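You operate a simulated robot arm through the tools that you are given. There is no shell and no other tool.

You run a simulated two-armed robot. Do the job below in one go: nothing can be reset, and whatever is moved stays where it is left.

## Task
Start the short belt, track it to the middle, then stop it.
Fine: start it once, slacken the tracking lock nut, turn the screw till the display shows MID, tighten the nut; hands stay off the belts. Where these are worked on the way, their far stop is far enough and under half their travel is too little: tracking lock nut.

The check looks at the end state, three seconds after you hand in, the way a careful person would. Anything else that was tipped, shoved, dropped, spilled or broken makes it a failure.

## Robot
Two 7-joint arms with fingered hands on one trunk that stands fixed in place. Base frame: the origin is at the foot of the trunk, x ahead of it, y to its left, z up. Lengths are in mm, angles in rad, forces in N, time in s.
The left shoulder is at [200, 135, 627], the right one opposite. Each reaches about 885 mm from its shoulder. Payload 4 kg a hand.
The TCP of each hand is the grasp point between the finger pads, 25 mm short of the fingertips. In the tool frame z runs along the fingers and y along their closing line. The gripper opens to 88 mm; its body begins 29 mm behind the TCP. The gripper is a hand of 4 fingers: y runs from the thumb to the fingers, the wrist lies at [-13, -106, -174] in the tool frame, and closing takes about 1.5 s.
Orientation is that of the tool frame in the base frame, as a unit quaternion [w, x, y, z]. With the fingers straight down and the wrist toward the robot, the tool's x, y and z point along [0, 1, 0], [1, 0, 0] and [0, 0, -1] of the base frame.

## Interface
- The arms move only by the tool send_rows. It takes "left_series", "right_series" or both (then of equal length, played together; a hand with none holds still); each is a list of rows, each a list of 7 numbers: the shift along the base's x, y, z in m, then the turn, a rotation vector about the base's x, y, z in rad, then the gripper command, from -1 (shut) to 1 (fully open), values between in proportion. In form: [[x, y, z, rx, ry, rz, jaw], ...]. A call has 1 to 20 rows; each row shifts and turns the commanded pose from where the row before left it. Each row takes 0.2 s and may step no farther than 50 mm and 0.15 rad from the row before; otherwise, or with a gripper value out of range, the whole call is refused. A pose out of reach is approached as far as the arm can. The call stops where the force on the tool passes 40 N (or 10 N more than at its start, if that is more) or the arm is blocked; 0.2 s more then pass. The fingers move at their own pace (about 153 mm/s each) and stop on an object; they squeeze with about 26 N. The grip force told is the motor's: it shows also when the fingers shut on nothing. Time passes only in rows, and 0.2 s behind the last, so rows that do not move let the fingers close. It gives the time, the measured TCP pose, the force on the tool (base axes), the opening and the grip force at its end, in the units of the frame above (readings bear some noise), with the torque about the TCP (base axes, N m) and any sound that the robot's microphone picked up.
- Cameras (640 x 400 px; columns grow to the right, rows downward): "scene" is now at [139.9, 4.9, 1242.6]; the picture's right is [-0.11, -0.99, 0.00], its down [-0.72, 0.08, -0.69] and it looks along [0.68, -0.07, -0.73] (base axes); focal length 324 px, centre (320, 200). "left" rides on the left gripper at [-64, -83, -98] in its tool frame; the picture's right is [-0.62, -0.37, 0.69], its down [0.71, -0.63, 0.30] and it looks along [0.32, 0.68, 0.65] (tool axes); focal length 265 px, centre (320, 200). "right" rides on the right gripper at [64, -83, -98] in its tool frame; the picture's right is [-0.62, 0.37, -0.69], its down [-0.71, -0.63, 0.30] and it looks along [-0.32, 0.68, 0.65] (tool axes); focal length 265 px, centre (320, 200). There is no depth. A picture from a camera that has moved, and an enlarged one, comes with that camera's place and axes in the base frame and with its lens. The place of the scene camera against the robot may be out by one fixed shift of up to 25 mm in any direction.
- camera(camera): a new picture of that camera. The clock stands still meanwhile.
- move_column(by): slides the trunk up (or, below 0, down) by that many mm; the arms and the scene camera ride with it, the base frame stays. It gives what a move gives, with no picture.
- preshape(shape, hand): the hand has 4 fingers and takes this shape, open, in about a second: jaw (thumb against the fingers, like two jaws); tri (thumb and two fingers); tip (a fingertip pinch); poke (one finger out to press); point (the index stretched); flat (the hand flat); cup (the hand cupped); fist (a fist). The gripper value then closes the fingers along that shape, each until it touches; the sizes above hold for jaw. It gives what a move gives, with no picture.
- head_to(pan, tilt): turns the head with the scene camera to pan (to the left, within 1.693 rad either way) and tilt (down, from -0.506 to 1.204), counted from straight ahead of the robot. It gives what a move gives.
- enlarge(camera, box): a new picture of the part [left, top, right, bottom] of that camera's present view, enlarged. The clock stands still meanwhile.
- hand_in(): hands the job in; it is judged then, once.

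Nothing tells you positions but the pictures and the camera data. Unless the task says otherwise, let go and move clear before handing in.

The tools are called after "Request:" as a command line: name --argument value ..., lists and objects as JSON in quotes. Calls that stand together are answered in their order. send_rows: Moves the arms, as the interface text tells. Its arguments: {"type":"object","properties":{"left_series":{"type":"array","items":{"type":"array","items":{"type":"number"}}},"right_series":{"type":"array","items":{"type":"array","items":{"type":"number"}}}},"required":[]} The other tools are called the same way: move_column (by) moves the trunk up or down; preshape (shape, hand) gives the hand a shape; head_to (pan, tilt) turns the head that bears the scene camera; camera (camera) takes a picture; enlarge (camera, box) takes an enlarged picture of a part of a camera's view; hand_in () hands the job in.

At the start:

```text
time_s: 0.0
left_position: [601.6, 148.4, 739.7]
left_orientation: [0.0, 0.707, 0.708, 0.001]
left_wrist_force: [-0.1, -0.1, -0.1]
left_torque: [-0.02, -0.04, 0.04]
left_grip_width: 87.6
left_grip_force: 0.0
left_shape: jaw
right_position: [540.6, -300.8, 745.9]
right_orientation: [0.001, 0.707, 0.707, 0.0]
right_wrist_force: [0.2, -0.1, 0.1]
right_torque: [0.0, 0.04, 0.01]
right_grip_width: 87.6
right_grip_force: 0.1
right_shape: jaw
trunk travel left (down, up): [-232.0, 538.0]
head pan, tilt (commanded): [-0.108, 0.812]
```

scene: 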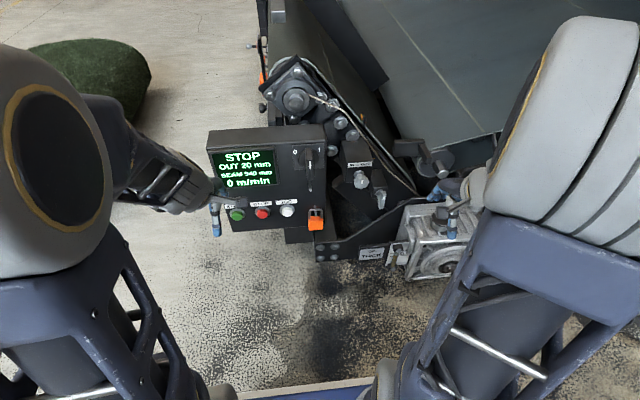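
right: 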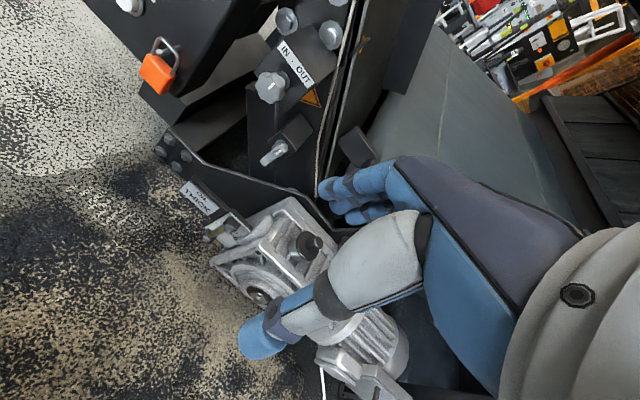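
left: 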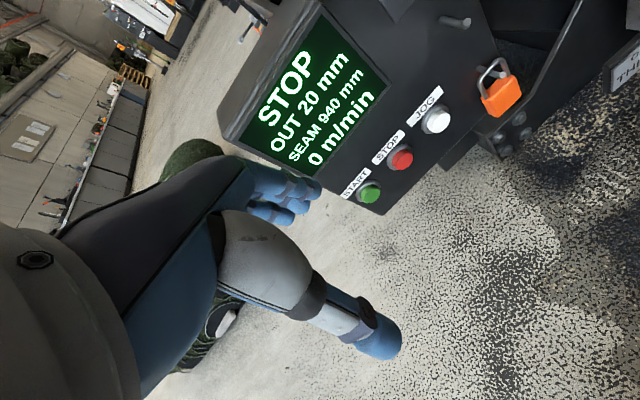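

I see a conveyor with a control box (STOP, OUT 20 mm, SEAM 940 mm, 0 m/min; START/STOP/JOG buttons), and beside it a bracket with an "IN · OUT" label that bears a knob/screw and probably a lock nut. I'll look closer before moving anything.

Request:
enlarge --camera "scene" --box '[200, 120, 340, 250]'

Request:
enlarge --camera "scene" --box '[310, 80, 470, 280]'

Request:
enlarge --camera "right" --box '[140, 0, 380, 200]'

Request:
enlarge --camera "left" --box '[220, 0, 540, 220]'

```text
3.08 times, centred on (270, 185) of scene
camera zoom: at [139.9, 4.9, 1242.6], right [-0.11, -0.99, 0.0], down [-0.72, 0.08, -0.69], along [0.68, -0.07, -0.73], focal length 997 px, centre (474, 246)
```

zoom: 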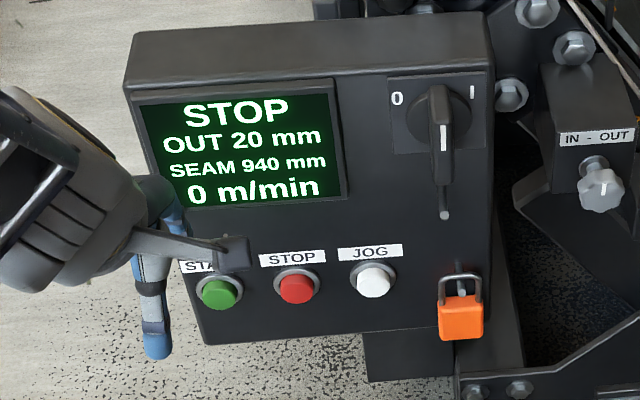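

```text
2.00 times, centred on (390, 180) of scene
camera zoom: at [139.9, 4.9, 1242.6], right [-0.11, -0.99, 0.0], down [-0.72, 0.08, -0.69], along [0.68, -0.07, -0.73], focal length 648 px, centre (180, 240)
```

zoom: 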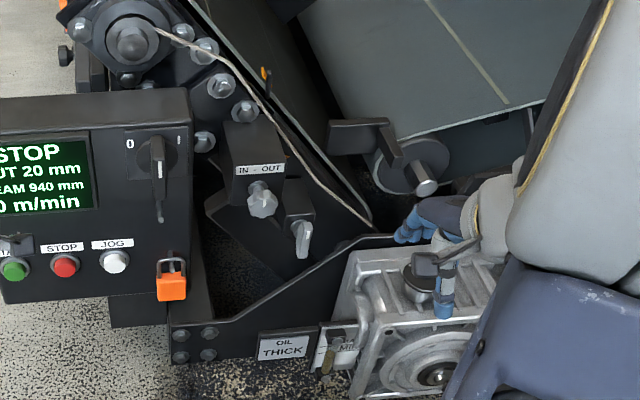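

```text
2.00 times, centred on (260, 100) of right
camera zoom: at [458.3, -235.1, 844.4], right [0.37, -0.62, 0.69], down [-0.63, -0.71, -0.3], along [0.68, -0.32, -0.65], focal length 531 px, centre (440, 400)
```

zoom: 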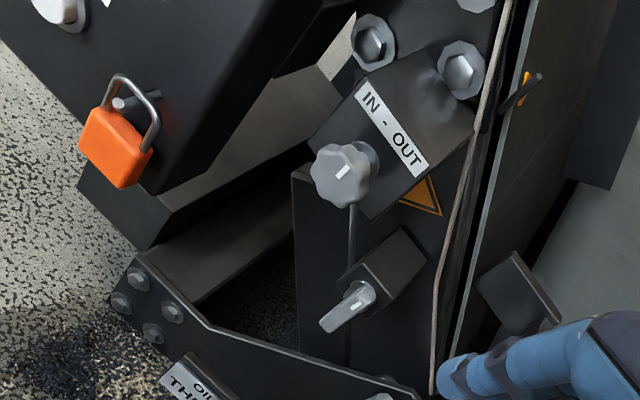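

```text
1.82 times, centred on (380, 110) of left
camera zoom: at [518.5, 84.7, 838.0], right [-0.37, -0.62, -0.69], down [-0.63, 0.71, -0.3], along [0.68, 0.32, -0.65], focal length 483 px, centre (211, 364)
```

zoom: 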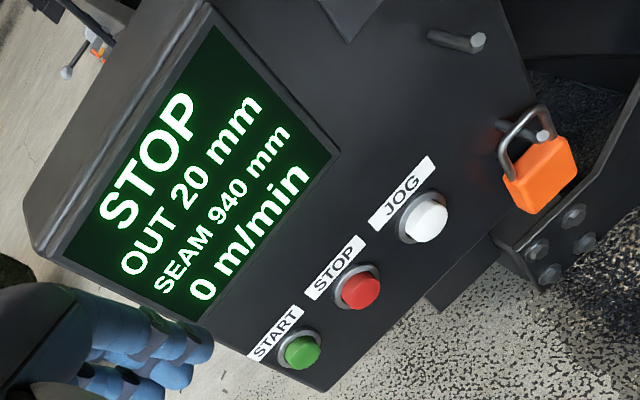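

The control box and tracking adjuster are roughly 350-400 mm from the hand cameras, but I need a better baseline to locate them. I'll raise both hands and shift them to take parallax pictures.

Request:
send_rows --left_series '[[0, 0, 0.05, 0, 0, 0, 1], [0, 0, 0.05, 0, 0, 0, 1], [0, -0.04, 0, 0, 0, 0, 1], [0, -0.04, 0, 0, 0, 0, 1], [0, -0.04, 0, 0, 0, 0, 1]]' --right_series '[[0, 0, 0.05, 0, 0, 0, 1], [0, 0, 0.05, 0, 0, 0, 1], [0, 0.0, 0, 0, 0, 0, 1], [0, 0.0, 0, 0, 0, 0, 1], [0, 0.0, 0, 0, 0, 0, 1]]'

Request:
camera --camera "left"

Request:
camera --camera "right"

Request:
camera --camera "scene"

```text
time_s: 1.2
left_position: [602.9, 27.9, 838.5]
left_orientation: [-0.001, 0.707, 0.707, 0.0]
left_wrist_force: [0.4, 0.6, 0.4]
left_torque: [0.0, 0.02, 0.01]
left_grip_width: 87.6
left_grip_force: 0.2
left_shape: jaw
right_position: [540.7, -298.7, 844.2]
right_orientation: [-0.001, 0.707, 0.707, 0.0]
right_wrist_force: [-0.3, -0.8, 0.6]
right_torque: [-0.02, -0.01, 0.01]
right_grip_width: 87.7
right_grip_force: 0.0
right_shape: jaw
trunk travel left (down, up): [-232.0, 538.0]
head pan, tilt (commanded): [-0.108, 0.812]
```

```text
taken
camera left: at [519.6, -35.7, 938.7], right [-0.37, -0.62, -0.69], down [-0.63, 0.72, -0.3], along [0.68, 0.33, -0.65], focal length 265 px, centre (320, 200)
```

left: 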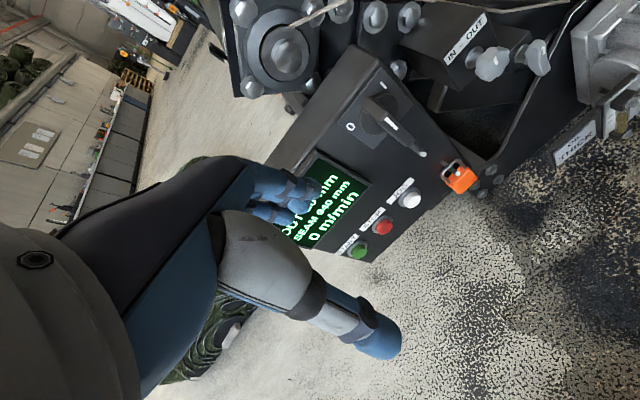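

```text
taken
camera right: at [457.9, -234.4, 943.4], right [0.37, -0.62, 0.69], down [-0.63, -0.71, -0.3], along [0.68, -0.32, -0.65], focal length 265 px, centre (320, 200)
```

right: 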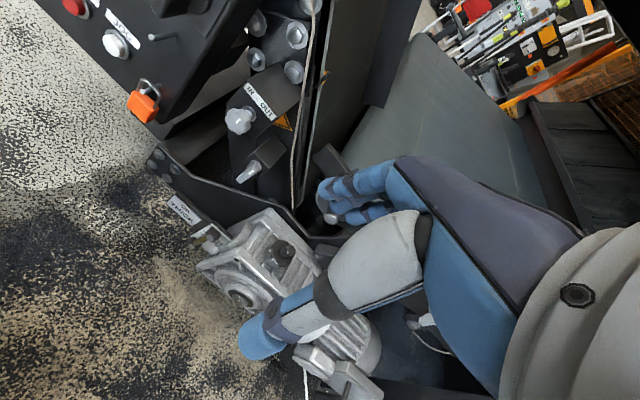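

```text
taken
camera scene: at [139.9, 5.0, 1242.6], right [-0.11, -0.99, 0.0], down [-0.72, 0.08, -0.69], along [0.68, -0.07, -0.73], focal length 324 px, centre (320, 200)
```

scene: 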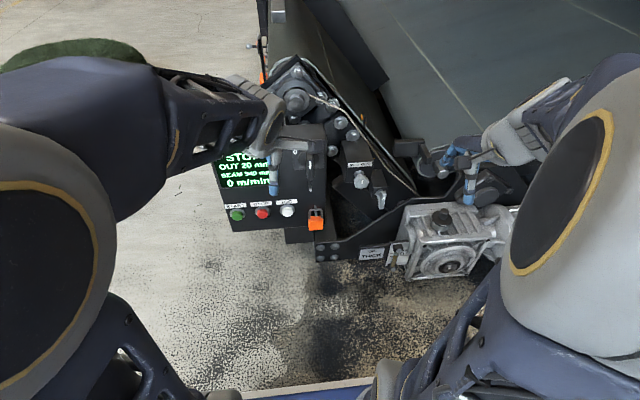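

Triangulated so far: START ≈ (799,168,492), STOP ≈ (797,94,495), JOG ≈ (791,19,507), tracking knob ≈ (802,-198,591), and a lever that is likely the lock nut ≈ (823,-278,487). I'll move the left hand out of the scene camera's view and look at the switch and adjuster more closely.

Request:
send_rows --left_series '[[-0.02, 0.045, 0, 0, 0, 0, 1], [-0.02, 0.045, 0, 0, 0, 0, 1], [-0.02, 0.045, 0, 0, 0, 0, 1], [-0.02, 0.045, 0, 0, 0, 0, 1], [-0.02, 0.045, 0, 0, 0, 0, 1]]' --right_series '[[0, 0.04, 0, 0, 0, 0, 1], [0, 0.04, 0, 0, 0, 0, 1], [0, 0.04, 0, 0, 0, 0, 1], [0, 0.0, 0, 0, 0, 0, 1], [0, 0.0, 0, 0, 0, 0, 1]]'

Request:
enlarge --camera "scene" --box '[200, 110, 340, 250]'

Request:
enlarge --camera "scene" --box '[320, 130, 410, 220]'

Request:
camera --camera "right"

```text
time_s: 2.4
left_position: [501.4, 252.3, 839.0]
left_orientation: [0.0, 0.707, 0.708, 0.0]
left_wrist_force: [0.4, 0.6, -0.5]
left_torque: [0.01, 0.01, 0.02]
left_grip_width: 87.6
left_grip_force: 0.0
left_shape: jaw
right_position: [540.5, -180.6, 845.6]
right_orientation: [-0.001, 0.707, 0.707, 0.001]
right_wrist_force: [0.8, -1.6, 0.6]
right_torque: [0.04, 0.01, 0.0]
right_grip_width: 87.5
right_grip_force: 0.2
right_shape: jaw
trunk travel left (down, up): [-232.0, 538.0]
head pan, tilt (commanded): [-0.108, 0.812]
```

```text
2.86 times, centred on (270, 180) of scene
camera zoom: at [139.9, 4.8, 1242.6], right [-0.11, -0.99, 0.0], down [-0.72, 0.08, -0.69], along [0.68, -0.07, -0.73], focal length 926 px, centre (463, 257)
```

zoom: 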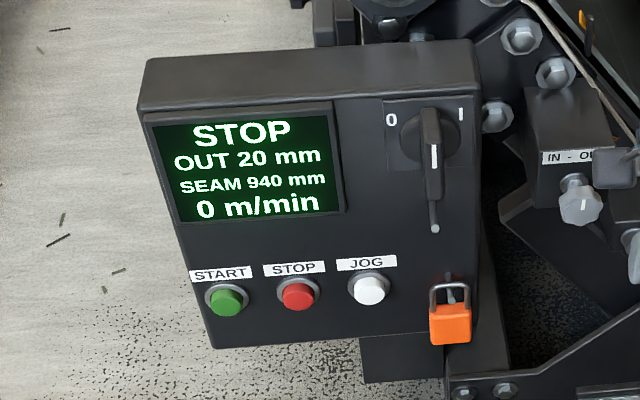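

```text
4.44 times, centred on (365, 175) of scene
camera zoom: at [139.9, 4.8, 1242.6], right [-0.11, -0.99, 0.0], down [-0.72, 0.08, -0.69], along [0.68, -0.07, -0.73], focal length 1440 px, centre (120, 311)
```

zoom: 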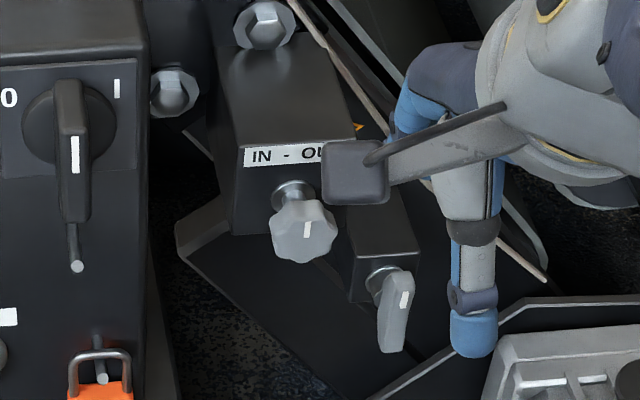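

```text
taken
camera right: at [458.0, -114.7, 944.0], right [0.37, -0.62, 0.69], down [-0.63, -0.71, -0.3], along [0.68, -0.32, -0.65], focal length 265 px, centre (320, 200)
```

right: 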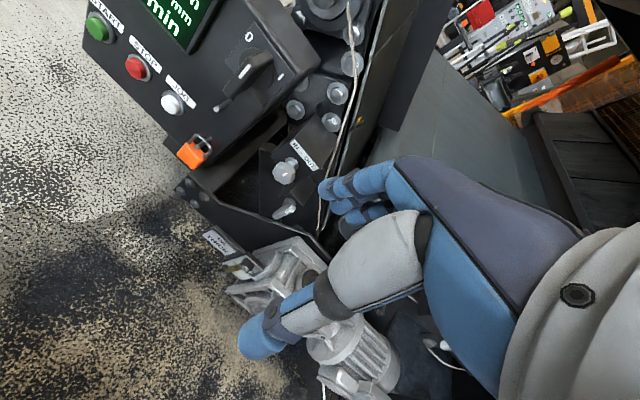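

Request:
enlarge --camera "right" --box '[160, 0, 320, 100]'

Request:
enlarge --camera "right" --box '[240, 90, 360, 240]'

Request:
enlarge --camera "scene" --box '[230, 0, 400, 130]'

Request:
enlarge --camera "right" --box '[160, 180, 320, 320]'

```text
4.00 times, centred on (240, 50) of right
camera zoom: at [458.0, -114.7, 944.0], right [0.37, -0.62, 0.69], down [-0.63, -0.71, -0.3], along [0.68, -0.32, -0.65], focal length 1062 px, centre (640, 800)
```

zoom: 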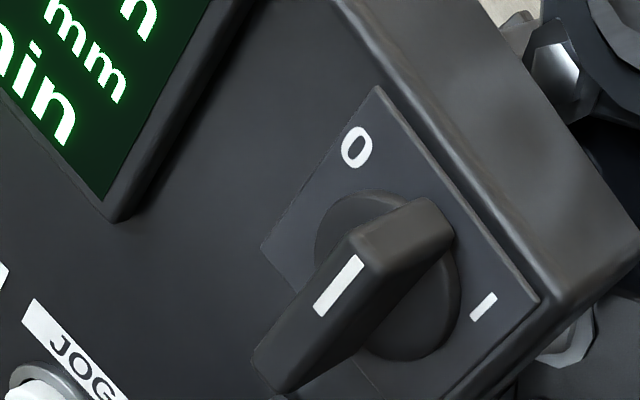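

```text
2.67 times, centred on (300, 165) of right
camera zoom: at [458.0, -114.7, 944.0], right [0.37, -0.62, 0.69], down [-0.63, -0.71, -0.3], along [0.68, -0.32, -0.65], focal length 708 px, centre (373, 293)
```

zoom: 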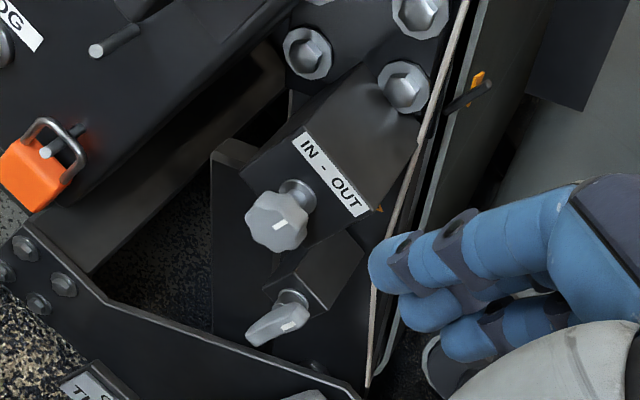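

```text
3.08 times, centred on (315, 65) of scene
camera zoom: at [139.9, 4.8, 1242.6], right [-0.11, -0.99, 0.0], down [-0.72, 0.08, -0.69], along [0.68, -0.07, -0.73], focal length 997 px, centre (335, 615)
```

zoom: 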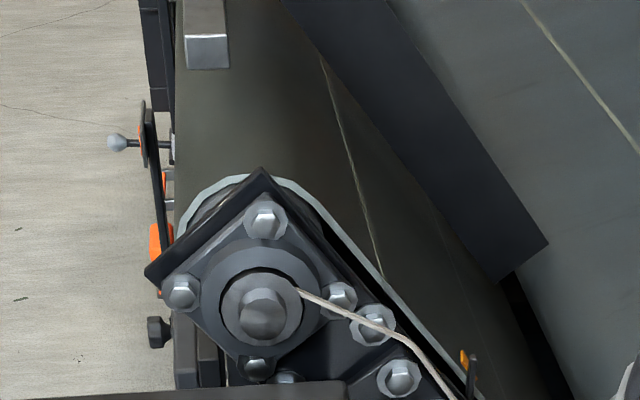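

```text
2.86 times, centred on (240, 250) of right
camera zoom: at [458.0, -114.7, 944.0], right [0.37, -0.62, 0.69], down [-0.63, -0.71, -0.3], along [0.68, -0.32, -0.65], focal length 758 px, centre (549, 57)
```

zoom: 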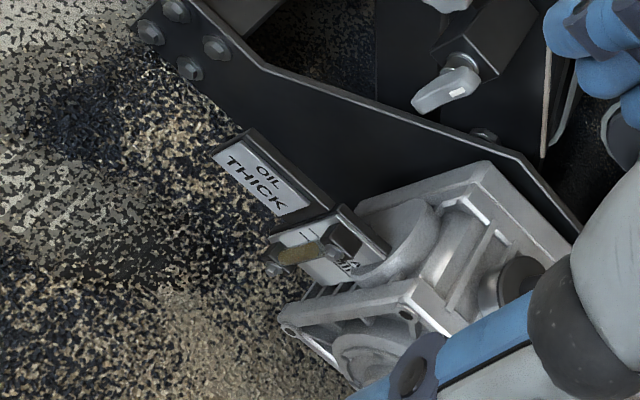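

The lever below the "IN - OUT" knob is evidently the tracking lock nut, and both the knob and lever turn about axes facing the robot (along -x). The panel is nearly vertical facing -x. I'll shape the left hand to poke, turn its fingers forward well clear of the panel, and look at where the fingertip is.

Request:
preshape --shape "poke" --hand "left"

Request:
camera --camera "left"

Request:
camera --camera "scene"

```text
time_s: 3.3
left_position: [502.1, 251.4, 840.2]
left_orientation: [0.0, 0.707, 0.707, 0.0]
left_wrist_force: [-0.5, 0.4, 0.1]
left_torque: [0.02, 0.01, -0.03]
left_grip_width: 0.1
left_grip_force: 0.1
left_shape: poke
right_position: [541.3, -180.6, 845.7]
right_orientation: [0.0, 0.707, 0.707, 0.0]
right_wrist_force: [-0.3, -0.4, -0.8]
right_torque: [0.01, -0.02, -0.03]
right_grip_width: 87.9
right_grip_force: 0.0
right_shape: jaw
trunk travel left (down, up): [-232.0, 538.0]
head pan, tilt (commanded): [-0.108, 0.812]
```

```text
taken
camera left: at [418.9, 187.4, 937.6], right [-0.37, -0.62, -0.69], down [-0.63, 0.71, -0.3], along [0.68, 0.32, -0.65], focal length 265 px, centre (320, 200)
```

left: 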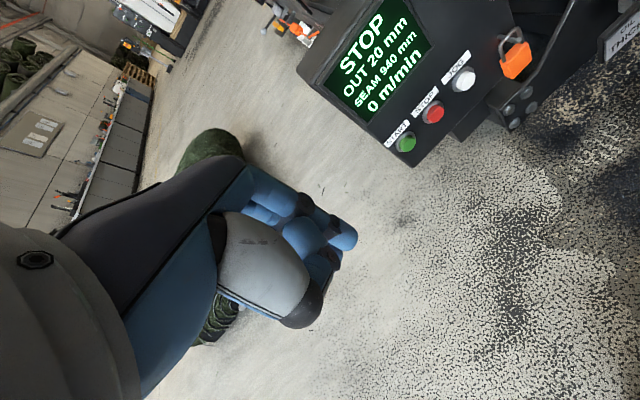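

```text
taken
camera scene: at [139.9, 4.9, 1242.6], right [-0.11, -0.99, 0.0], down [-0.72, 0.08, -0.69], along [0.68, -0.07, -0.73], focal length 324 px, centre (320, 200)
```

scene: 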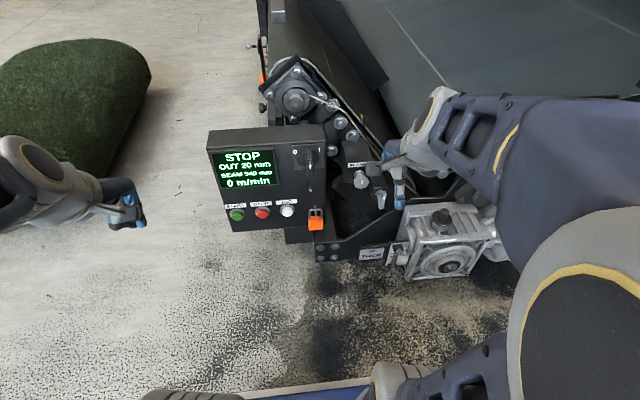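

Request:
enlarge --camera "scene" --box '[80, 160, 180, 250]'

Request:
enlarge --camera "left" --box '[200, 140, 400, 340]'

```text
4.44 times, centred on (130, 205) of scene
camera zoom: at [139.9, 4.9, 1242.6], right [-0.11, -0.99, 0.0], down [-0.72, 0.08, -0.69], along [0.68, -0.07, -0.73], focal length 1440 px, centre (1164, 178)
```

zoom: 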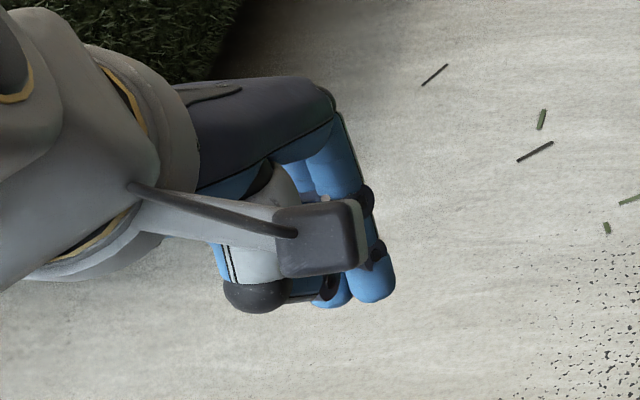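

```text
2.00 times, centred on (300, 240) of left
camera zoom: at [418.9, 187.4, 937.6], right [-0.37, -0.62, -0.69], down [-0.63, 0.71, -0.3], along [0.68, 0.32, -0.65], focal length 531 px, centre (360, 120)
```

zoom: 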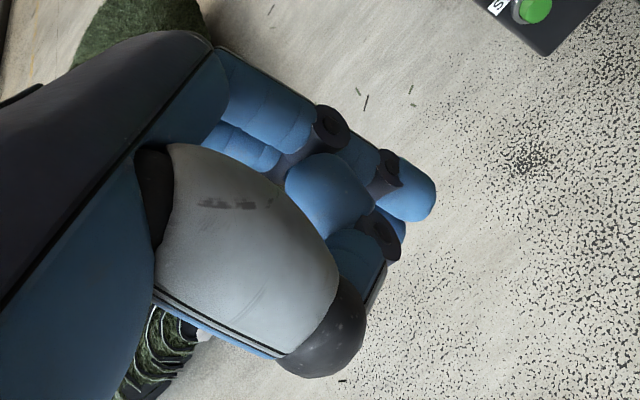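

The poke fingertip lies about 25 mm beyond the TCP. Now I'll pitch the left hand so the finger points at the panel, staying well back, then bring it in front of START.

Request:
send_rows --left_series '[[0, 0, 0, 0, -0.1428, 0, -1], [0, 0, 0, 0, -0.1428, 0, -1], [0, 0, 0, 0, -0.1428, 0, -1], [0, 0, 0, 0, -0.1428, 0, -1], [0, 0, 0, 0, -0.1428, 0, -1], [0, 0, -0.03, 0, -0.1428, 0, -1], [0, 0, -0.03, 0, -0.1428, 0, -1], [0, 0, -0.03, 0, -0.1428, 0, -1], [0, 0, -0.03, 0, -0.1428, 0, -1], [0, 0, -0.03, 0, -0.1428, 0, -1], [0, 0, -0.03, 0, -0.1428, 0, -1], [0, 0, -0.04, 0, 0, 0, -1], [0, 0, -0.04, 0, 0, 0, -1]]'

Request:
camera --camera "left"

Request:
camera --camera "scene"

```text
time_s: 6.1
left_position: [567.3, 336.8, 640.8]
left_orientation: [0.499, 0.5, 0.501, 0.5]
left_wrist_force: [-0.4, 0.6, 0.3]
left_torque: [-0.01, -0.01, -0.02]
left_grip_width: 0.0
left_grip_force: 0.1
left_shape: poke
left hand out of reach, approached as far as the arm can: row 3, 4, 5, 6, 7, 8, 13
right_position: [541.1, -180.5, 846.0]
right_orientation: [0.0, 0.707, 0.707, 0.0]
right_wrist_force: [-0.7, -0.3, -0.1]
right_torque: [0.05, 0.03, -0.01]
right_grip_width: 87.7
right_grip_force: 0.1
right_shape: jaw
trunk travel left (down, up): [-232.0, 538.0]
head pan, tilt (commanded): [-0.108, 0.812]
```

```text
taken
camera left: at [469.1, 271.9, 558.5], right [0.69, -0.62, -0.37], down [0.3, 0.71, -0.63], along [0.65, 0.32, 0.68], focal length 265 px, centre (320, 200)
```

left: 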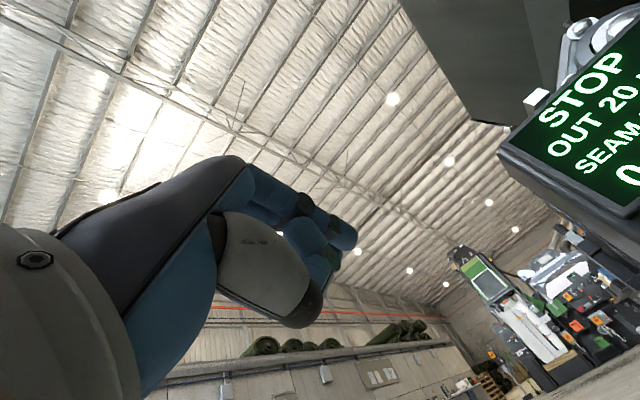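

```text
taken
camera scene: at [139.9, 4.9, 1242.6], right [-0.11, -0.99, 0.0], down [-0.72, 0.08, -0.69], along [0.68, -0.07, -0.73], focal length 324 px, centre (320, 200)
```

scene: 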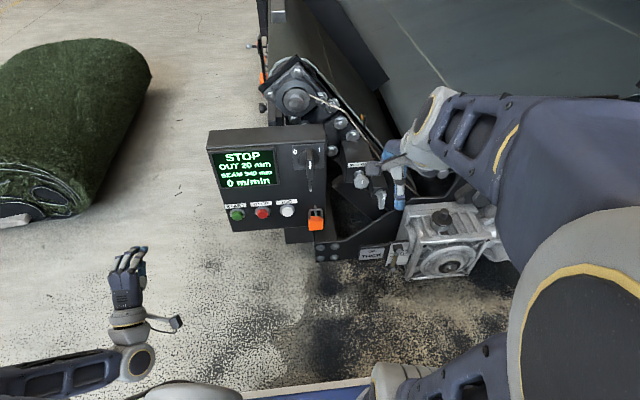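

Request:
send_rows --left_series '[[0.02, -0.03, -0.03, 0, 0, 0, -1], [0.02, -0.03, -0.03, 0, 0, 0, -1], [0.02, -0.03, -0.03, 0, 0, 0, -1], [0.02, -0.03, -0.03, 0, 0, 0, -1], [0.0, -0.03, -0.03, 0, 0, 0, -1]]'

Request:
camera --camera "scene"

```text
time_s: 7.3
left_position: [666.5, 232.6, 634.4]
left_orientation: [0.499, 0.501, 0.5, 0.5]
left_wrist_force: [0.0, 0.3, 0.3]
left_torque: [0.01, 0.0, 0.0]
left_grip_width: 0.0
left_grip_force: 0.1
left_shape: poke
left hand out of reach, approached as far as the arm can: row 1, 2, 3, 4, 5
right_position: [541.0, -180.5, 845.6]
right_orientation: [-0.001, 0.707, 0.707, 0.001]
right_wrist_force: [-1.0, 0.2, 0.1]
right_torque: [-0.02, 0.01, 0.01]
right_grip_width: 87.7
right_grip_force: 0.1
right_shape: jaw
trunk travel left (down, up): [-232.0, 538.0]
head pan, tilt (commanded): [-0.108, 0.812]
```

```text
taken
camera scene: at [139.9, 4.9, 1242.6], right [-0.11, -0.99, 0.0], down [-0.72, 0.08, -0.69], along [0.68, -0.07, -0.73], focal length 324 px, centre (320, 200)
```

scene: 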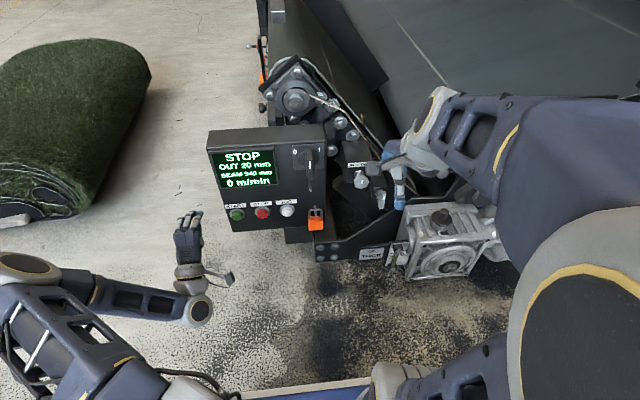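

The arm cannot get lower with this hand attitude, so I'll lower the trunk 150 mm to bring the shoulders level with the buttons; both hands stay clear of everything on the way down.

Request:
move_column --by -75

Request:
camera --camera "scene"

```text
time_s: 8.4
left_position: [666.0, 233.0, 559.3]
left_orientation: [0.5, 0.501, 0.5, 0.499]
left_wrist_force: [-0.1, -0.2, 0.0]
left_torque: [0.01, -0.03, -0.02]
left_grip_width: 0.2
left_grip_force: 0.1
left_shape: poke
right_position: [540.9, -181.0, 770.1]
right_orientation: [0.001, 0.707, 0.707, 0.0]
right_wrist_force: [-0.3, 0.9, -0.2]
right_torque: [0.01, -0.01, 0.05]
right_grip_width: 87.7
right_grip_force: 0.2
right_shape: jaw
trunk travel left (down, up): [-157.0, 613.0]
head pan, tilt (commanded): [-0.108, 0.812]
```

```text
taken
camera scene: at [139.9, 4.9, 1167.7], right [-0.11, -0.99, 0.0], down [-0.72, 0.08, -0.69], along [0.68, -0.07, -0.73], focal length 324 px, centre (320, 200)
```

scene: 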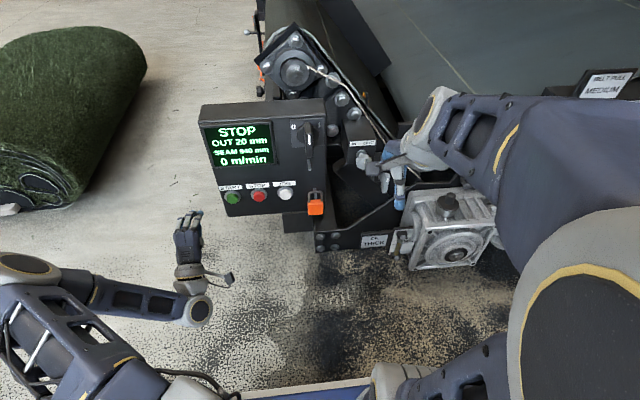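

Request:
move_column --by -75

Request:
camera --camera "scene"

Request:
enlarge --camera "scene" --box '[540, 40, 640, 130]'

Request:
camera --camera "left"

Request:
camera --camera "right"

```text
time_s: 9.5
left_position: [665.7, 233.0, 485.4]
left_orientation: [0.499, 0.501, 0.5, 0.5]
left_wrist_force: [0.6, 0.4, -0.2]
left_torque: [0.0, 0.04, 0.01]
left_grip_width: 0.0
left_grip_force: 0.1
left_shape: poke
right_position: [541.3, -181.2, 695.5]
right_orientation: [0.0, 0.707, 0.707, 0.0]
right_wrist_force: [-0.9, -0.1, -0.9]
right_torque: [-0.02, 0.03, 0.03]
right_grip_width: 87.4
right_grip_force: 0.0
right_shape: jaw
trunk travel left (down, up): [-82.0, 688.0]
head pan, tilt (commanded): [-0.108, 0.812]
```

```text
taken
camera scene: at [139.9, 4.9, 1092.7], right [-0.11, -0.99, 0.0], down [-0.72, 0.08, -0.69], along [0.68, -0.07, -0.73], focal length 324 px, centre (320, 200)
```

scene: 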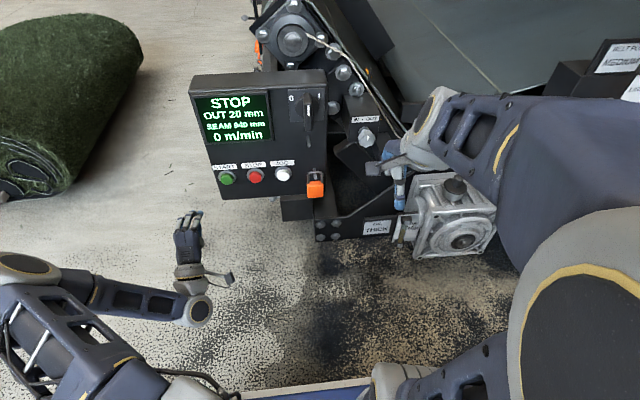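

```text
4.44 times, centred on (590, 85) of scene
camera zoom: at [139.9, 4.9, 1092.7], right [-0.11, -0.99, 0.0], down [-0.72, 0.08, -0.69], along [0.68, -0.07, -0.73], focal length 1440 px, centre (-880, 711)
```

zoom: 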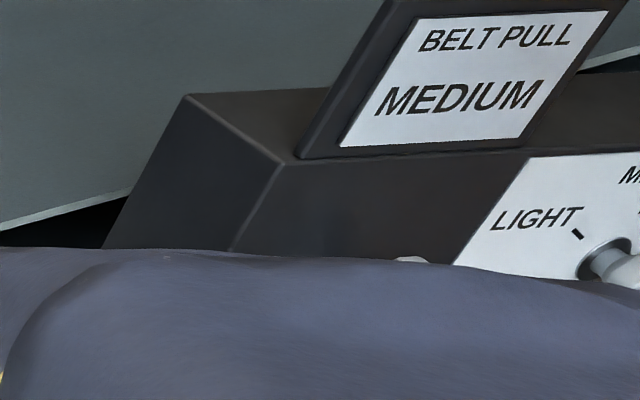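

```text
taken
camera left: at [567.7, 168.1, 402.2], right [0.69, -0.62, -0.37], down [0.3, 0.71, -0.63], along [0.66, 0.32, 0.68], focal length 265 px, centre (320, 200)
```

left: 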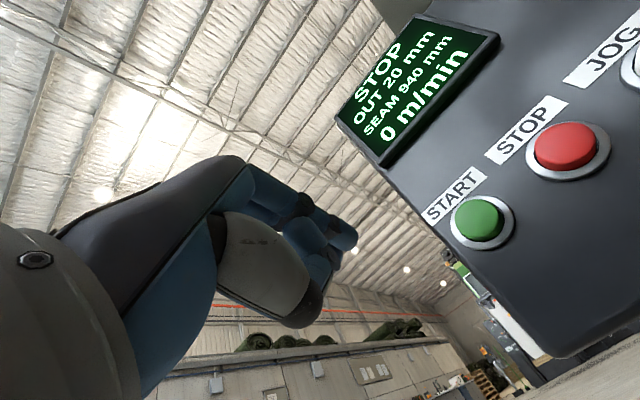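

```text
taken
camera right: at [458.1, -114.8, 794.0], right [0.37, -0.62, 0.69], down [-0.63, -0.71, -0.3], along [0.68, -0.32, -0.65], focal length 265 px, centre (320, 200)
```

right: 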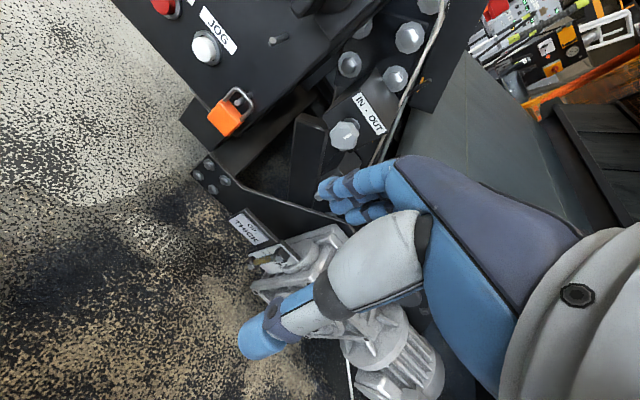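

START computes to about (799,168,489) and STOP to (799,93,488) from this closer view. I'll bring the fingertip to about 30 mm in front of START and check.

Request:
send_rows --left_series '[[0.02, -0.03, -0.002, 0, 0, 0, -1], [0.03, -0.03, -0.002, 0, 0, 0, -1], [0.025, 0.0, 0, 0, 0, 0, -1]]'

Request:
camera --camera "left"

Request:
enlarge --camera "scene" --box '[160, 60, 340, 240]'

```text
time_s: 10.3
left_position: [722.6, 209.9, 525.8]
left_orientation: [0.499, 0.502, 0.5, 0.499]
left_wrist_force: [0.1, 0.5, 0.6]
left_torque: [-0.02, 0.0, 0.03]
left_grip_width: 0.0
left_grip_force: 0.1
left_shape: poke
left hand out of reach, approached as far as the arm can: row 1, 2, 3
right_position: [539.8, -180.2, 694.9]
right_orientation: [0.0, 0.707, 0.708, 0.0]
right_wrist_force: [0.0, -0.1, 0.0]
right_torque: [0.02, 0.01, -0.03]
right_grip_width: 87.7
right_grip_force: 0.0
right_shape: jaw
trunk travel left (down, up): [-82.0, 688.0]
head pan, tilt (commanded): [-0.108, 0.812]
```

```text
taken
camera left: at [623.4, 145.4, 443.0], right [0.69, -0.62, -0.37], down [0.3, 0.71, -0.63], along [0.66, 0.32, 0.68], focal length 265 px, centre (320, 200)
```

left: 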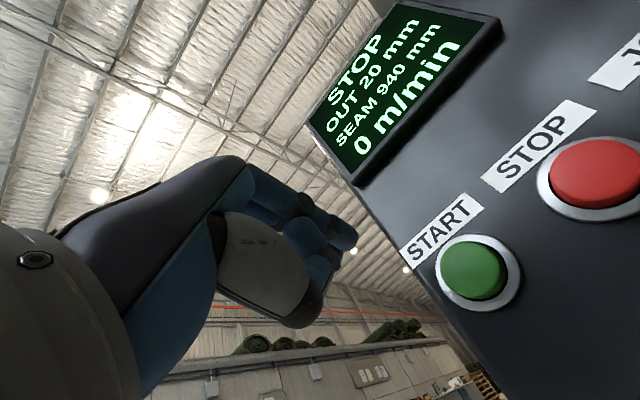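

```text
2.22 times, centred on (250, 150) of scene
camera zoom: at [139.9, 4.9, 1092.6], right [-0.11, -0.99, 0.0], down [-0.72, 0.08, -0.69], along [0.68, -0.07, -0.73], focal length 720 px, centre (476, 311)
```

zoom: 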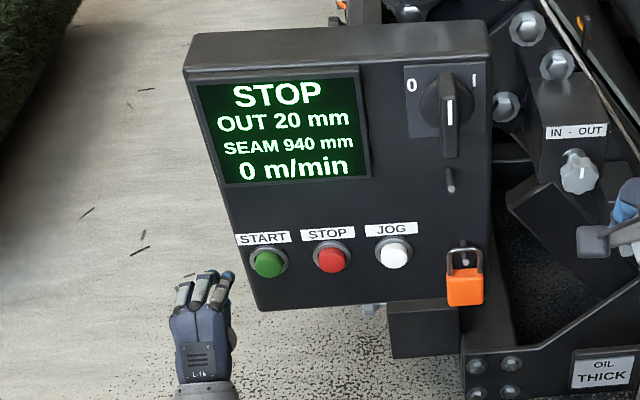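

The palm-down attitude is at the wrist's limit, and it would also put the other knuckles beside the neighbouring button. I'll back off and roll the hand to a neutral "handshake" attitude, so the other fingers stack below the index.

Request:
send_rows --left_series '[[-0.04, 0.01, 0, 0, 0, 0, -1], [-0.04, 0.01, 0, 0, 0, 0, -1], [-0.02, 0, 0, -0.1428, 0, 0, -1], [-0.02, 0, 0, -0.1428, 0, 0, -1], [0, 0, 0, -0.1428, 0, 0, -1], [0, 0, 0, -0.1428, 0, 0, -1], [0, 0, 0, -0.1428, 0, 0, -1], [0, 0, 0, -0.1428, 0, 0, -1], [0, 0, 0, -0.1428, 0, 0, -1], [0, 0, 0, -0.1428, 0, 0, -1], [0, 0, 0, -0.1428, 0, 0, -1], [0, 0, 0, -0.1428, 0, 0, -1], [0, 0, 0, -0.1428, 0, 0, -1]]'

Request:
camera --camera "left"

Request:
camera --camera "scene"

```text
time_s: 13.1
left_position: [628.7, 279.4, 561.6]
left_orientation: [0.707, 0.0, 0.707, 0.0]
left_wrist_force: [-0.6, -0.3, 0.3]
left_torque: [0.0, 0.01, 0.0]
left_grip_width: 0.2
left_grip_force: 0.1
left_shape: poke
left hand out of reach, approached as far as the arm can: row 4, 5, 6, 7, 8, 9, 10, 13
right_position: [540.6, -180.8, 694.4]
right_orientation: [0.0, 0.707, 0.707, 0.001]
right_wrist_force: [0.1, 0.4, -0.3]
right_torque: [0.0, 0.01, 0.01]
right_grip_width: 87.7
right_grip_force: 0.0
right_shape: jaw
trunk travel left (down, up): [-82.0, 688.0]
head pan, tilt (commanded): [-0.108, 0.812]
```

```text
taken
camera left: at [529.9, 197.1, 626.2], right [0.69, -0.37, 0.62], down [0.3, -0.63, -0.71], along [0.65, 0.68, -0.32], focal length 265 px, centre (320, 200)
```

left: 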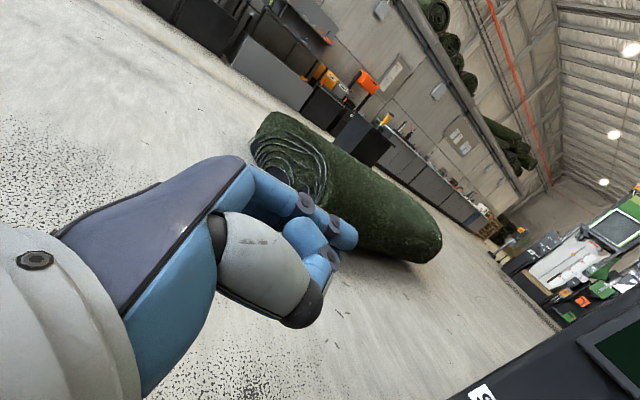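

```text
taken
camera scene: at [139.9, 4.9, 1092.6], right [-0.11, -0.99, 0.0], down [-0.72, 0.08, -0.69], along [0.68, -0.07, -0.73], focal length 324 px, centre (320, 200)
```

scene: 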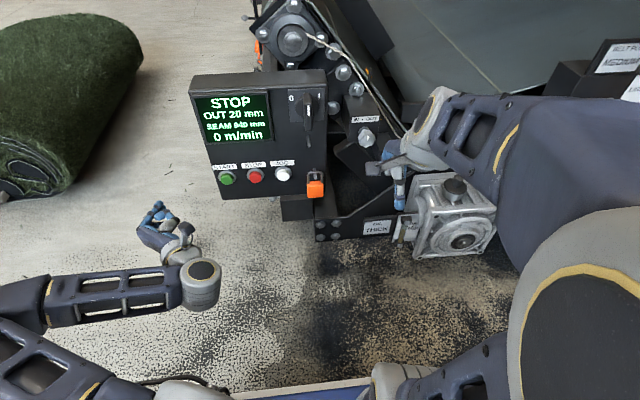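

Request:
send_rows --left_series '[[0.0, -0.03, -0.02, 0, 0, 0, -1], [0.0, -0.03, -0.02, 0, 0, 0, -1], [0.0, -0.03, -0.02, 0, 0, 0, -1], [0.0, -0.03, -0.02, 0, 0, 0, -1]]'

```text
time_s: 14.1
left_position: [675.5, 249.8, 504.7]
left_orientation: [0.707, 0.002, 0.707, -0.002]
left_wrist_force: [0.1, 1.2, -0.6]
left_torque: [-0.01, -0.02, -0.01]
left_grip_width: 0.0
left_grip_force: 0.0
left_shape: poke
left hand out of reach, approached as far as the arm can: row 1, 2, 3, 4
right_position: [540.6, -180.0, 695.4]
right_orientation: [0.0, 0.708, 0.707, 0.0]
right_wrist_force: [-0.4, 0.1, -0.4]
right_torque: [0.04, -0.01, 0.02]
right_grip_width: 87.7
right_grip_force: 0.1
right_shape: jaw
trunk travel left (down, up): [-82.0, 688.0]
head pan, tilt (commanded): [-0.108, 0.812]
```

That attitude needs the forearm to cross the body, so it is blocked. A roll with the fingers up-left (elbow low and out) should be natural for the left arm and keep knuckles clear of the neighbouring buttons; I'll roll to that.

Request:
send_rows --left_series '[[0, 0.02, 0, 0.1473, 0, 0, -1], [0, 0.02, 0, 0.1473, 0, 0, -1], [0, 0, 0, 0.1473, 0, 0, -1], [0, 0, 0, 0.1473, 0, 0, -1], [0, 0, 0, 0.1473, 0, 0, -1], [0, 0, 0, 0.1473, 0, 0, -1], [0, 0, 0, 0.1473, 0, 0, -1], [0, 0, 0, 0.1473, 0, 0, -1], [0, 0, 0, 0.1473, 0, 0, -1], [0, 0, 0, 0.1473, 0, 0, -1], [0, 0, 0, 0.1473, 0, 0, -1], [0, 0, 0, 0.1473, 0, 0, -1], [0, 0, 0, 0.1473, 0, 0, -1], [0, 0, 0, 0.1473, 0, 0, -1], [0, 0, 0, 0.1473, 0, 0, -1], [0, 0, 0, 0.1473, 0, 0, -1]]'

Request:
camera --camera "left"

Request:
camera --camera "scene"

```text
time_s: 17.5
left_position: [675.2, 290.4, 505.0]
left_orientation: [0.269, 0.653, 0.27, 0.654]
left_wrist_force: [0.5, -0.2, -0.1]
left_torque: [0.03, 0.03, 0.0]
left_grip_width: 0.2
left_grip_force: 0.0
left_shape: poke
right_position: [540.4, -180.0, 694.9]
right_orientation: [0.0, 0.707, 0.707, 0.001]
right_wrist_force: [0.3, 0.2, 0.0]
right_torque: [-0.02, -0.01, 0.0]
right_grip_width: 87.6
right_grip_force: 0.1
right_shape: jaw
trunk travel left (down, up): [-82.0, 688.0]
head pan, tilt (commanded): [-0.108, 0.812]
```

```text
taken
camera left: at [576.9, 304.0, 401.2], right [0.69, -0.17, -0.7], down [0.3, 0.95, 0.06], along [0.65, -0.26, 0.71], focal length 265 px, centre (320, 200)
```

left: 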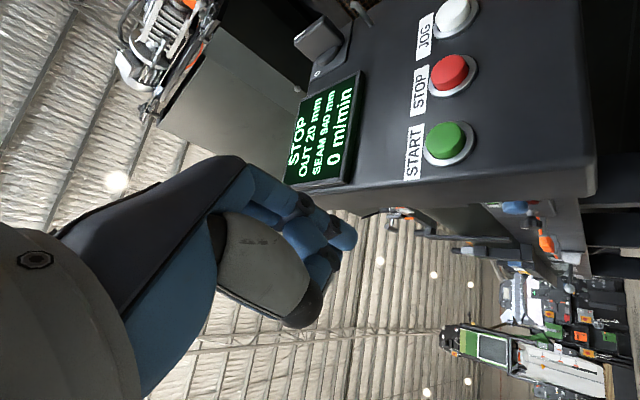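

```text
taken
camera scene: at [139.9, 4.9, 1092.6], right [-0.11, -0.99, 0.0], down [-0.72, 0.08, -0.69], along [0.68, -0.07, -0.73], focal length 324 px, centre (320, 200)
```

scene: 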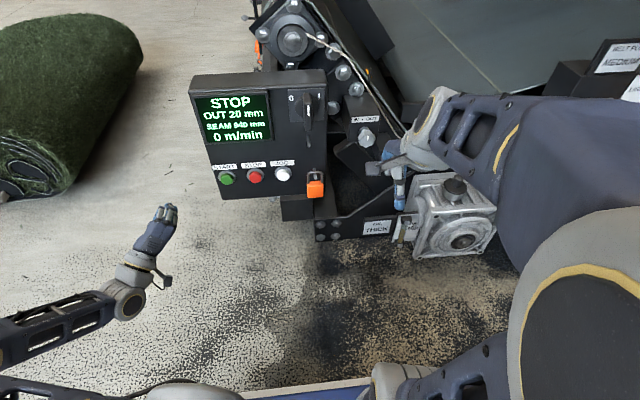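

This attitude is freely reachable, and START again computes to (799,168,490). Moving the fingertip to about 25 mm in front of START.

Request:
send_rows --left_series '[[0.01, -0.035, -0.006, 0, 0, 0, -1], [0.015, -0.035, -0.006, 0, 0, 0, -1], [0.02, -0.035, -0.006, 0, 0, 0, -1], [0.03, -0.008, 0, 0, 0, 0, -1]]'

Request:
camera --camera "left"

Request:
enlarge --camera "scene" --box '[180, 60, 330, 230]'

```text
time_s: 18.5
left_position: [749.4, 176.4, 488.3]
left_orientation: [0.269, 0.654, 0.271, 0.653]
left_wrist_force: [0.3, -0.4, 0.0]
left_torque: [-0.03, -0.02, -0.02]
left_grip_width: 0.3
left_grip_force: 0.0
left_shape: poke
right_position: [540.4, -179.6, 694.9]
right_orientation: [0.0, 0.706, 0.708, 0.0]
right_wrist_force: [0.5, 0.2, -0.1]
right_torque: [0.03, -0.01, -0.01]
right_grip_width: 87.7
right_grip_force: 0.0
right_shape: jaw
trunk travel left (down, up): [-82.0, 688.0]
head pan, tilt (commanded): [-0.108, 0.812]
```

```text
taken
camera left: at [651.5, 191.0, 384.1], right [0.69, -0.18, -0.7], down [0.3, 0.95, 0.06], along [0.66, -0.25, 0.71], focal length 265 px, centre (320, 200)
```

left: 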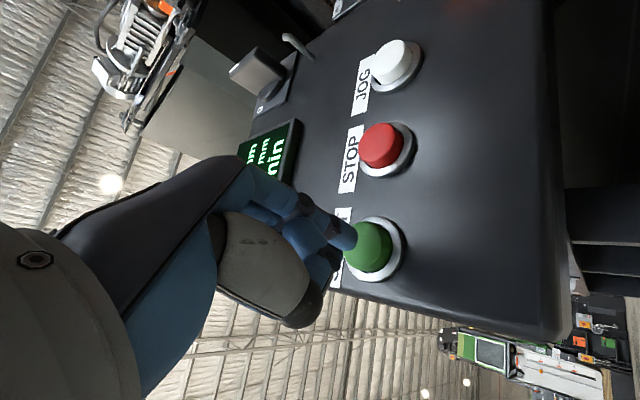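

```text
2.35 times, centred on (255, 145) of scene
camera zoom: at [139.9, 5.0, 1092.6], right [-0.11, -0.99, 0.0], down [-0.72, 0.08, -0.69], along [0.68, -0.07, -0.73], focal length 762 px, centre (473, 329)
```

zoom: 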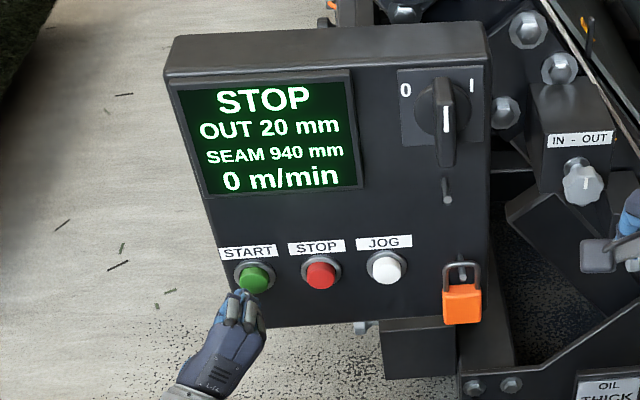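

The fingertip lines up with START. I'll advance in small steps toward contact.

Request:
send_rows --left_series '[[0.005, 0.002, -0.002, 0, 0, 0, -1], [0.005, 0, 0, 0, 0, 0, -1], [0.005, 0, 0, 0, 0, 0, -1]]'

Request:
camera --camera "left"

```text
time_s: 19.3
left_position: [765.0, 179.0, 485.7]
left_orientation: [0.269, 0.654, 0.27, 0.654]
left_wrist_force: [0.3, 0.2, -0.4]
left_torque: [0.02, 0.01, 0.04]
left_grip_width: 0.0
left_grip_force: 0.0
left_shape: poke
right_position: [540.3, -181.8, 695.4]
right_orientation: [0.001, 0.707, 0.707, 0.001]
right_wrist_force: [0.4, 1.0, -0.3]
right_torque: [0.02, 0.03, 0.0]
right_grip_width: 87.4
right_grip_force: 0.0
right_shape: jaw
trunk travel left (down, up): [-82.0, 688.0]
head pan, tilt (commanded): [-0.108, 0.812]
```

```text
taken
camera left: at [667.1, 192.8, 381.4], right [0.69, -0.18, -0.7], down [0.3, 0.95, 0.06], along [0.66, -0.25, 0.71], focal length 265 px, centre (320, 200)
```

left: 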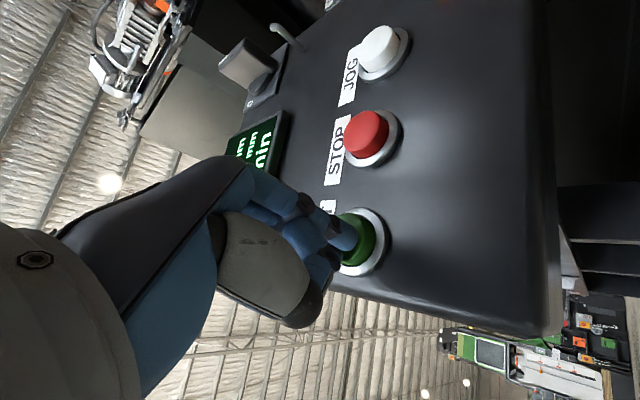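

Contact is about 10 mm ahead, but I'd like to know the lever and knob exactly before starting the belt. I'll back the left hand off, clear the right hand up and away to the right, and inspect the adjuster from the left hand's camera (the gearbox blocks the right arm's approach, so the left hand will likely do the work).

Request:
send_rows --left_series '[[-0.04, 0, 0, 0, 0, 0, -1], [-0.05, 0, 0, 0, 0, 0, -1], [-0.03, -0.03, 0.01, 0, 0, 0, -1], [0, -0.04, 0.01, 0, 0, 0, -1], [0, -0.04, 0.01, 0, 0, 0, -1], [0, -0.04, 0.01, 0, 0, 0, -1], [0, -0.04, 0.01, 0, 0, 0, -1]]' --right_series '[[-0.02, -0.03, 0.03, 0, 0, 0, 1], [-0.02, -0.03, 0.03, 0, 0, 0, 1], [-0.02, -0.03, 0.03, 0, 0, 0, 1], [-0.02, -0.03, 0.03, 0, 0, 0, 1], [0, -0.03, 0, 0, 0, 0, 1], [0, -0.03, 0, 0, 0, 0, 1], [0, 0, 0, 0, 0, 0, 1]]'

Request:
camera --camera "left"

Request:
camera --camera "scene"

Request:
camera --camera "right"

```text
time_s: 20.9
left_position: [636.7, 47.3, 569.5]
left_orientation: [0.27, 0.655, 0.269, 0.653]
left_wrist_force: [-0.2, 0.4, 0.8]
left_torque: [0.01, -0.02, 0.02]
left_grip_width: 0.1
left_grip_force: 0.0
left_shape: poke
left hand out of reach, approached as far as the arm can: row 5, 6, 7
right_position: [459.9, -360.1, 814.9]
right_orientation: [0.0, 0.707, 0.707, 0.0]
right_wrist_force: [0.2, -1.2, 0.8]
right_torque: [0.0, 0.04, 0.03]
right_grip_width: 87.9
right_grip_force: 0.1
right_shape: jaw
trunk travel left (down, up): [-82.0, 688.0]
head pan, tilt (commanded): [-0.108, 0.812]
```

```text
taken
camera left: at [538.9, 61.5, 464.9], right [0.69, -0.18, -0.7], down [0.3, 0.95, 0.06], along [0.66, -0.26, 0.71], focal length 265 px, centre (320, 200)
```

left: 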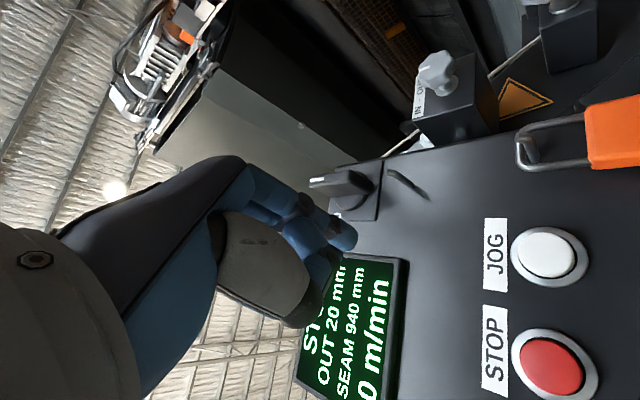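

```text
taken
camera scene: at [139.9, 4.9, 1092.6], right [-0.11, -0.99, 0.0], down [-0.72, 0.08, -0.69], along [0.68, -0.07, -0.73], focal length 324 px, centre (320, 200)
```

scene: 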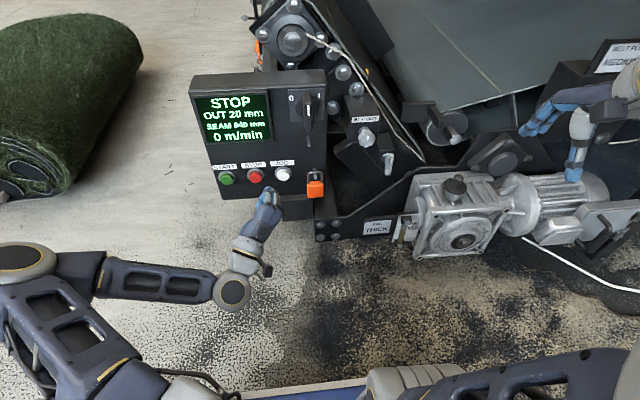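

```text
taken
camera right: at [378.3, -295.2, 914.0], right [0.37, -0.62, 0.69], down [-0.63, -0.71, -0.3], along [0.68, -0.32, -0.65], focal length 265 px, centre (320, 200)
```

right: 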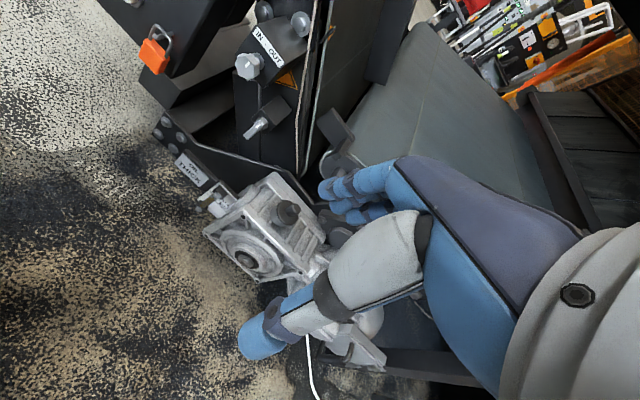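

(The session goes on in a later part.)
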